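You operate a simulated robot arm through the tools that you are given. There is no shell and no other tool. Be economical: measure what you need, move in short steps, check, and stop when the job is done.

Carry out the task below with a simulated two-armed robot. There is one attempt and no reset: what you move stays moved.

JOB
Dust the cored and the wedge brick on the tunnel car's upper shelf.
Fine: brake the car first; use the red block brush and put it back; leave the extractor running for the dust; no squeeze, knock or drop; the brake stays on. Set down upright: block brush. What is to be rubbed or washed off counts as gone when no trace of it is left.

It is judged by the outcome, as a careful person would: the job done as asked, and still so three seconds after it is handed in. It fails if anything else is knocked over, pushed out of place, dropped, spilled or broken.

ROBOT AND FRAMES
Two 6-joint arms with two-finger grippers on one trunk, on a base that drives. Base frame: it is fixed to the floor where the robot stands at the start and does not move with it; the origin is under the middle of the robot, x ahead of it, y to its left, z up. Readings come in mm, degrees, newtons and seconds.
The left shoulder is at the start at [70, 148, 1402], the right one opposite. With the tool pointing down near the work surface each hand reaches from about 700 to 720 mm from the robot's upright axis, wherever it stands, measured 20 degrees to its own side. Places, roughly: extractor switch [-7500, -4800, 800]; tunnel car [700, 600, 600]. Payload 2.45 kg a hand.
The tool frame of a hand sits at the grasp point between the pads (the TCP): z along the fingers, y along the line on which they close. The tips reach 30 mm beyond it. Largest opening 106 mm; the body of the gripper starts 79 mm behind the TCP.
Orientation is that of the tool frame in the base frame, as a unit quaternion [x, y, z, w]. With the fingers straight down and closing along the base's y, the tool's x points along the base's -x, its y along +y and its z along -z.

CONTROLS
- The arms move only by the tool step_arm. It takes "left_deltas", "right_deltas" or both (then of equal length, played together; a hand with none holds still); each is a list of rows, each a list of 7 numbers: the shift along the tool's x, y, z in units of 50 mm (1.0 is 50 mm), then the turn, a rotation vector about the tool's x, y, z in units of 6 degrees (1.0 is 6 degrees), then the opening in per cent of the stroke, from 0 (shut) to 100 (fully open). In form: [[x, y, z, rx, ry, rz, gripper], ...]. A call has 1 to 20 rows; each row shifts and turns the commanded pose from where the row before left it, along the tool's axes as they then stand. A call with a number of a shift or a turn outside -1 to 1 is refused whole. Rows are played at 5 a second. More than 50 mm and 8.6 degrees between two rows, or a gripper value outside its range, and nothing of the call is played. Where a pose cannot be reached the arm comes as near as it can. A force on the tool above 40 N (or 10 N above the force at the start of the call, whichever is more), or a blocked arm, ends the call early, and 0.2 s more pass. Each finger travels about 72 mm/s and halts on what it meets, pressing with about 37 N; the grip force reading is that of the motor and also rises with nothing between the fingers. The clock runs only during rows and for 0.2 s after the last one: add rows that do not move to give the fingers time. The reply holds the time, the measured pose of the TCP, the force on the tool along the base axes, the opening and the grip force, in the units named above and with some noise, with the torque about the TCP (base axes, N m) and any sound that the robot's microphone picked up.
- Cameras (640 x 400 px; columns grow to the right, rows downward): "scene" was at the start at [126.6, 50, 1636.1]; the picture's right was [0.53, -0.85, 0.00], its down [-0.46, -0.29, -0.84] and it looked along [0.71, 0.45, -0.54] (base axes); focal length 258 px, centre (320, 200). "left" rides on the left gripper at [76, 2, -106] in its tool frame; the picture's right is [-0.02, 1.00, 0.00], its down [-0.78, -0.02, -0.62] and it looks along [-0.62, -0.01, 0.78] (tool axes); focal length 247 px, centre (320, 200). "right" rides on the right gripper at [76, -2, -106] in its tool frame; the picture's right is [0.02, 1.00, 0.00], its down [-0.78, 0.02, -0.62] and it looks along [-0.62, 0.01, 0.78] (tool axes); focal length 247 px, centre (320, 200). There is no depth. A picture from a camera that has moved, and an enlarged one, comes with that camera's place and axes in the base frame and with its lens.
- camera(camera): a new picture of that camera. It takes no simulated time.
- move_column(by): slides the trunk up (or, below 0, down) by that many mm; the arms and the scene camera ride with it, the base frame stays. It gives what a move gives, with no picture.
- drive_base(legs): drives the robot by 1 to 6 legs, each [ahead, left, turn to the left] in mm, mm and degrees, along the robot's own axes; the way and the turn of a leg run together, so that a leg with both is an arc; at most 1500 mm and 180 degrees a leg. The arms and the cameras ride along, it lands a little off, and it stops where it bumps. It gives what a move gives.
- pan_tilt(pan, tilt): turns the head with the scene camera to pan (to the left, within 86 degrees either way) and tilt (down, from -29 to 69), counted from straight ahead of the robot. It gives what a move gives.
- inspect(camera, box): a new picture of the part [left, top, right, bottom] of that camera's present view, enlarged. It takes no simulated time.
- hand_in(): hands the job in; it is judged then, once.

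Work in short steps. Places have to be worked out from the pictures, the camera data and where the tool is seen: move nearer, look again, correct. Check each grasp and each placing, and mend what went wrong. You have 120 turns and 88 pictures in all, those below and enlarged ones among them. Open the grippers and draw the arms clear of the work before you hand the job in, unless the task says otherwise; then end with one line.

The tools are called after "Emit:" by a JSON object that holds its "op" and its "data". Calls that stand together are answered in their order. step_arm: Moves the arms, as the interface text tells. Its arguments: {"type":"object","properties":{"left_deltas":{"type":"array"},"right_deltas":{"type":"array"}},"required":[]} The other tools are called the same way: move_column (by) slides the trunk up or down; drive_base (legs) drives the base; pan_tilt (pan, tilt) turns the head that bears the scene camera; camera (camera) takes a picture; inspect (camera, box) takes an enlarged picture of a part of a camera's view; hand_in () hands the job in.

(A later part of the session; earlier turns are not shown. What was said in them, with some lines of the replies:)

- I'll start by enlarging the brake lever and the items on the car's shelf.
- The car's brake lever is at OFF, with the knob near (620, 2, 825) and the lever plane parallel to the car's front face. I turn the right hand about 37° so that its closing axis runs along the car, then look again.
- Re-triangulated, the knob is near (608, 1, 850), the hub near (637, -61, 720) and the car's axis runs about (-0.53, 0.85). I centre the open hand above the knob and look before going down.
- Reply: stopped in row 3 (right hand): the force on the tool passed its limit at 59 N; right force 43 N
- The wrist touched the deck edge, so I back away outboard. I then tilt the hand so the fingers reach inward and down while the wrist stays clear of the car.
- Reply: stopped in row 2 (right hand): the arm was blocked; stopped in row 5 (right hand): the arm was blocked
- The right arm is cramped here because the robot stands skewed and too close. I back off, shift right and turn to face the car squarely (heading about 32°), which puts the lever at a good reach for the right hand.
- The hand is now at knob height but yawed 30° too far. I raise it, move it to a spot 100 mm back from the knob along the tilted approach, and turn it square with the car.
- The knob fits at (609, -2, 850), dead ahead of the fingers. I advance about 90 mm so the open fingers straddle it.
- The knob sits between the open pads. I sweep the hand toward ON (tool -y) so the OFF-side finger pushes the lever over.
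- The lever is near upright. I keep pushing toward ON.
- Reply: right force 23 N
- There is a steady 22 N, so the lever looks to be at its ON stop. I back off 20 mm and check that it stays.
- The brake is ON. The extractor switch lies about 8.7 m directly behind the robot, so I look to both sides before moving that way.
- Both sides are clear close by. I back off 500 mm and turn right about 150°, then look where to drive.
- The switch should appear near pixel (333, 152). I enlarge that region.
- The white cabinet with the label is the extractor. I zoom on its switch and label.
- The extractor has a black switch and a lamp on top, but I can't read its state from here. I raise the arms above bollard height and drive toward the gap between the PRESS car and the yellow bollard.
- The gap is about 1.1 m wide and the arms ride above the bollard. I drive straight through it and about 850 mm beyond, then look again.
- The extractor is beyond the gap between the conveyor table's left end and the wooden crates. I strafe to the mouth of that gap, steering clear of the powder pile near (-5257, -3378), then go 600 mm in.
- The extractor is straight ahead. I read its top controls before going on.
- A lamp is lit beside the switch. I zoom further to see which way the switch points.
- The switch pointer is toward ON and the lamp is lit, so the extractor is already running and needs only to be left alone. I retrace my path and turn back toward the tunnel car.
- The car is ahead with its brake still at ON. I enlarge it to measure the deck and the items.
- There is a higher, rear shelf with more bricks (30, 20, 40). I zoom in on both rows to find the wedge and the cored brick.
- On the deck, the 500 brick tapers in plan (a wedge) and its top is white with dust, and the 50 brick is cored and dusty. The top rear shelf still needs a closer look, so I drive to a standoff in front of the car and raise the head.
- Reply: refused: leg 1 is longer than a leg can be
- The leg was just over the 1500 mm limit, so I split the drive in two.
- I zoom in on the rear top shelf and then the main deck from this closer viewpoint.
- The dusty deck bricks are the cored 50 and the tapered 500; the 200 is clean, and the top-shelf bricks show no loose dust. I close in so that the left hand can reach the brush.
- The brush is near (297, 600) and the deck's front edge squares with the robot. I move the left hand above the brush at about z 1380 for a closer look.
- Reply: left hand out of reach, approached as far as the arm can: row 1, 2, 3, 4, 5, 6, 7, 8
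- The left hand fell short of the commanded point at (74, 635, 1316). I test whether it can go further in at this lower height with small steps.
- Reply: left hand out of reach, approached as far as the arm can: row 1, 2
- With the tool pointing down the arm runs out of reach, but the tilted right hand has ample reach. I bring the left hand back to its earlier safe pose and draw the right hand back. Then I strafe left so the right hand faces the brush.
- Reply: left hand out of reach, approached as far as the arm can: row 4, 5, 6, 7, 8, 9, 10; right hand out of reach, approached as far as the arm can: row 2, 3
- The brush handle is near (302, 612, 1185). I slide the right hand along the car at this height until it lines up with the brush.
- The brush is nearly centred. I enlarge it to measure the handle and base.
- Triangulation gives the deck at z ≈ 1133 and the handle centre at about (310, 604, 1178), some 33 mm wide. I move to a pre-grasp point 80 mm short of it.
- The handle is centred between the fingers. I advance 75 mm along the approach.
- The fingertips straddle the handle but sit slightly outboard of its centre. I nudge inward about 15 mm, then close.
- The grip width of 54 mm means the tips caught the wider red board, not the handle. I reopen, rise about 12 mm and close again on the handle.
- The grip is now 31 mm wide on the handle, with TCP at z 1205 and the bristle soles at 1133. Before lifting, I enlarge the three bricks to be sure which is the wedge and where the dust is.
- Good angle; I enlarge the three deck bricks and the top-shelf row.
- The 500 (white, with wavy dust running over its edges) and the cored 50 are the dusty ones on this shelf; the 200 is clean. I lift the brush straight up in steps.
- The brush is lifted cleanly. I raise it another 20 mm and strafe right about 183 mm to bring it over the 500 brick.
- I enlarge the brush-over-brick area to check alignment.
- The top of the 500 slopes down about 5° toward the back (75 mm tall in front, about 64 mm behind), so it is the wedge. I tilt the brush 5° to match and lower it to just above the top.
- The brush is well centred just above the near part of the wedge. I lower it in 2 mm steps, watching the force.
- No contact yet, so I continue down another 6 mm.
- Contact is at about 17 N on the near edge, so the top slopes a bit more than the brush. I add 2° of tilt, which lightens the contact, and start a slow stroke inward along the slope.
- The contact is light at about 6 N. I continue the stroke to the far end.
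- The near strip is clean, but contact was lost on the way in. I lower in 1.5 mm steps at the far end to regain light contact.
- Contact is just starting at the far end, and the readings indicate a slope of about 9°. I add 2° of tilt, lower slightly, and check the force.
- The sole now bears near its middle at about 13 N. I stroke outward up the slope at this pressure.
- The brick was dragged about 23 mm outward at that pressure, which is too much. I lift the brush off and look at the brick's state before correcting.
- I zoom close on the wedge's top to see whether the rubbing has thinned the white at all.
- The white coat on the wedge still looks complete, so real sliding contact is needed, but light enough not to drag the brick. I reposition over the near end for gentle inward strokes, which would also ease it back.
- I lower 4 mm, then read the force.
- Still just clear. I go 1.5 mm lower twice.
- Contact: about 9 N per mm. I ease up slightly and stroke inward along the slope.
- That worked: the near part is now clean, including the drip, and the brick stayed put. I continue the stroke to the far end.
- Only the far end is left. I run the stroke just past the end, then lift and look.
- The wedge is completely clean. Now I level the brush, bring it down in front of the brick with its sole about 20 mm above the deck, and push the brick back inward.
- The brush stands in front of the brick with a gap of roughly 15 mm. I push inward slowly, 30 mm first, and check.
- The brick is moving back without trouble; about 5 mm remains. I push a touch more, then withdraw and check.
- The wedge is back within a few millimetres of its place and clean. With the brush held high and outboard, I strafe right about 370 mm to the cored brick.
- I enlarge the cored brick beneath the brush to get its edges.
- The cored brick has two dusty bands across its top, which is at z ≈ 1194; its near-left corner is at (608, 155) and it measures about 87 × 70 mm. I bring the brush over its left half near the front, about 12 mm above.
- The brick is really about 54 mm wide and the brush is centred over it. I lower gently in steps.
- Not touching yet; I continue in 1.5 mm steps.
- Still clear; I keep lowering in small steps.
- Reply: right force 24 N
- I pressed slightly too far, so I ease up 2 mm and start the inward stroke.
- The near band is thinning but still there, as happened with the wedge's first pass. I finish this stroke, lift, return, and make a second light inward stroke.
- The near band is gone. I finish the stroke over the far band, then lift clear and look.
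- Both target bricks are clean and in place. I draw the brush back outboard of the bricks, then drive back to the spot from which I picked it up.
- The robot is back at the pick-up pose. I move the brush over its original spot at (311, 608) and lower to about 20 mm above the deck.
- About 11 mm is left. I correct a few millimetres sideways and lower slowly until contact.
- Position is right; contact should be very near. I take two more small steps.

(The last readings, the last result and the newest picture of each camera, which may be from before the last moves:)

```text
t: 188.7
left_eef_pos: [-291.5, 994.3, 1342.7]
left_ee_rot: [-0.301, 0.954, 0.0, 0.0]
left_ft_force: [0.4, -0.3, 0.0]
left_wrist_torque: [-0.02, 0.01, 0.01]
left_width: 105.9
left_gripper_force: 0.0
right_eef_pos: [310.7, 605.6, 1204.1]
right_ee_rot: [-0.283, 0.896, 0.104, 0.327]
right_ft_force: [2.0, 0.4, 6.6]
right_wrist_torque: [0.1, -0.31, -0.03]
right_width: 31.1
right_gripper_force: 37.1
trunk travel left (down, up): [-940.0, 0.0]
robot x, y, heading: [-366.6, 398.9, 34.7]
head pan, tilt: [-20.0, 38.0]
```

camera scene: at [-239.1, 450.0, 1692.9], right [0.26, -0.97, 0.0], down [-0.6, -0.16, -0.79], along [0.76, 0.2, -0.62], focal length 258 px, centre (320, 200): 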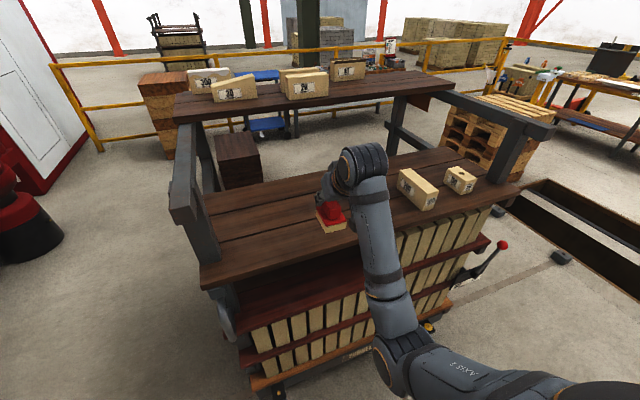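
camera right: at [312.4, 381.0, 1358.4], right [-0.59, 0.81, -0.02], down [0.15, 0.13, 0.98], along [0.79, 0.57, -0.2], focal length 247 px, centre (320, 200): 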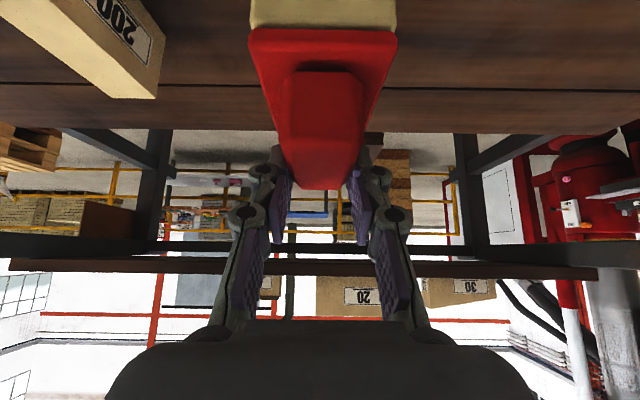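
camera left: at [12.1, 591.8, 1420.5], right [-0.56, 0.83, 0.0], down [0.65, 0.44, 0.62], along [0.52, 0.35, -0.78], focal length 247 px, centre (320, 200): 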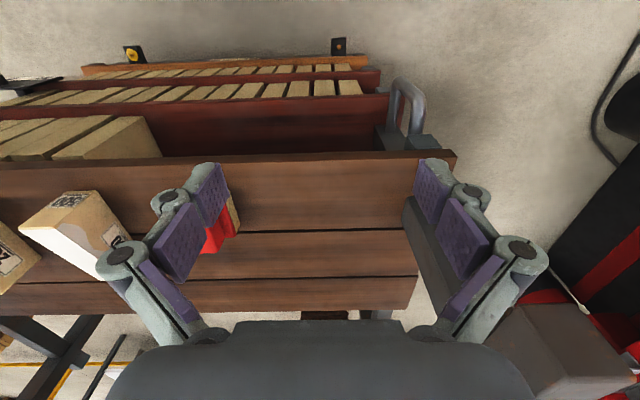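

The brush stands on the deck at light contact. I open the fingers gradually and retreat along the approach line.

Emit:
{"op": "step_arm", "data": {"right_deltas": [[0, 0, 0, 0, 0, 0, 32], [0, 0, 0, 0, 0, 0, 45], [0, 0, 0, 0, 0, 0, 70], [0, 0, 0, 0, 0, 0, 95], [0, 0, 0, 0, 0, 0, 95], [0, 0, -0.3, 0, 0, 0, 95], [0, 0, -0.6, 0, 0, 0, 95], [0, 0, -0.7, 0, 0, 0, 95], [0, 0, -0.7, 0, 0, 0, 95], [0, 0, 0, 0, 0, 0, 95]]}}

Emit:
{"op": "camera", "data": {"camera": "right"}}

```text
t: 190.8
left_eef_pos: [-291.1, 995.3, 1343.5]
left_ee_rot: [-0.301, 0.954, 0.0, 0.0]
left_ft_force: [-0.4, 0.5, -0.6]
left_wrist_torque: [-0.01, 0.01, -0.01]
left_width: 105.8
left_gripper_force: 0.2
right_eef_pos: [250.2, 561.6, 1291.3]
right_ee_rot: [-0.283, 0.896, 0.103, 0.325]
right_ft_force: [0.5, 0.5, 0.9]
right_wrist_torque: [0.01, 0.03, 0.01]
right_width: 101.0
right_gripper_force: 0.1
trunk travel left (down, up): [-940.0, 0.0]
robot x, y, heading: [-365.8, 398.1, 35.0]
head pan, tilt: [-20.0, 38.0]
```

```text
10 pictures are left
camera right: at [148.2, 486.5, 1323.4], right [-0.59, 0.81, -0.01], down [0.16, 0.13, 0.98], along [0.79, 0.57, -0.2], focal length 247 px, centre (320, 200)
```

right: 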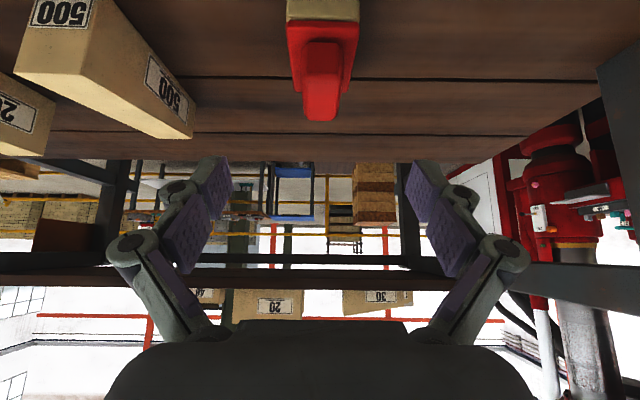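

The brush stands upright at its place and the hand is clear. I back away and shift right to check the whole deck and the bricks' other sides.

Emit:
{"op": "drive_base", "data": {"legs": [[-350, 0, 0], [0, -750, 0]]}}

Emit:
{"op": "pan_tilt", "data": {"pan": 12, "tilt": 28}}

Emit:
{"op": "camera", "data": {"camera": "scene"}}

```text
t: 196.8
left_eef_pos: [-154.5, 179.2, 1342.3]
left_ee_rot: [-0.302, 0.953, 0.0, 0.0]
left_ft_force: [-0.6, -0.8, 0.3]
left_wrist_torque: [-0.02, -0.01, 0.01]
left_width: 106.0
left_gripper_force: 0.2
right_eef_pos: [389.1, -251.6, 1291.3]
right_ee_rot: [-0.285, 0.896, 0.104, 0.325]
right_ft_force: [0.6, 0.6, -0.1]
right_wrist_torque: [-0.03, 0.0, -0.03]
right_width: 100.7
right_gripper_force: 0.0
trunk travel left (down, up): [-940.0, 0.0]
robot x, y, heading: [-222.5, -415.5, 35.0]
head pan, tilt: [-20.0, 38.0]
```

```text
t: 197.8
left_eef_pos: [-152.9, 179.1, 1343.5]
left_ee_rot: [-0.301, 0.954, 0.001, 0.0]
left_ft_force: [0.1, -0.4, -0.5]
left_wrist_torque: [-0.02, -0.01, 0.0]
left_width: 106.0
left_gripper_force: 0.0
right_eef_pos: [390.0, -252.6, 1292.4]
right_ee_rot: [-0.283, 0.896, 0.104, 0.325]
right_ft_force: [-0.5, -0.6, -0.6]
right_wrist_torque: [-0.03, 0.01, -0.03]
right_width: 100.7
right_gripper_force: 0.1
trunk travel left (down, up): [-940.0, 0.0]
robot x, y, heading: [-228.9, -413.9, 35.1]
head pan, tilt: [12.0, 28.0]
```

```text
9 pictures are left
camera scene: at [-122.8, -319.4, 1708.5], right [0.73, -0.68, 0.0], down [-0.32, -0.34, -0.88], along [0.6, 0.65, -0.47], focal length 258 px, centre (320, 200)
```

scene: 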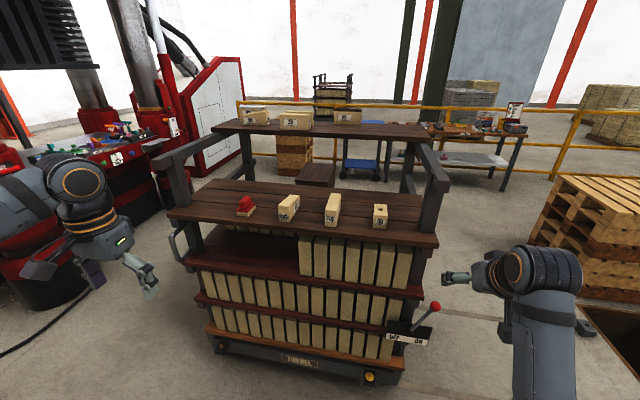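

I enlarge the deck row and the brake lever.

Emit:
{"op": "inspect", "data": {"camera": "scene", "box": [225, 185, 395, 235]}}

Emit:
{"op": "inspect", "data": {"camera": "scene", "box": [370, 290, 460, 350]}}

```text
3.76 times, centred on (310, 210) of scene
camera zoom: at [-122.8, -319.4, 1708.5], right [0.73, -0.68, 0.0], down [-0.32, -0.34, -0.88], along [0.6, 0.65, -0.47], focal length 970 px, centre (358, 162)
```

zoom: 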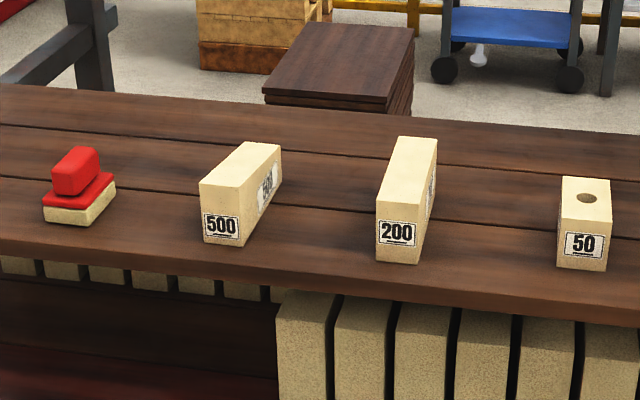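

```text
6.67 times, centred on (415, 320) of scene
camera zoom: at [-122.8, -319.4, 1708.5], right [0.73, -0.68, 0.0], down [-0.32, -0.34, -0.88], along [0.6, 0.65, -0.47], focal length 1718 px, centre (-313, -600)
```

zoom: 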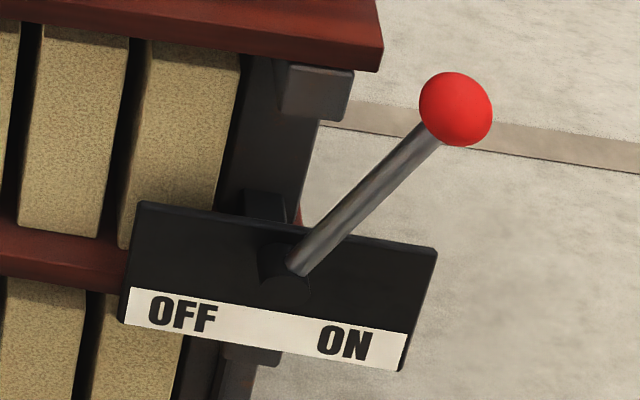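

Both bricks are free of dust on every side I can see, the brush stands upright, the brake is ON, and the extractor was left untouched with its switch at ON. The hands are empty and clear, so I hand in.

Emit:
{"op": "hand_in", "data": {}}

```text
The job is handed in.
```

I handed in the job with the cored and wedge bricks brushed clean, the red block brush back upright in its place, the brake on, and the extractor left running; while brushing I dragged the wedge about 23 mm outward and pushed it back to within roughly 5 mm, and early on the right wrist bumped the car's deck edge at 59 N before the brake was on.
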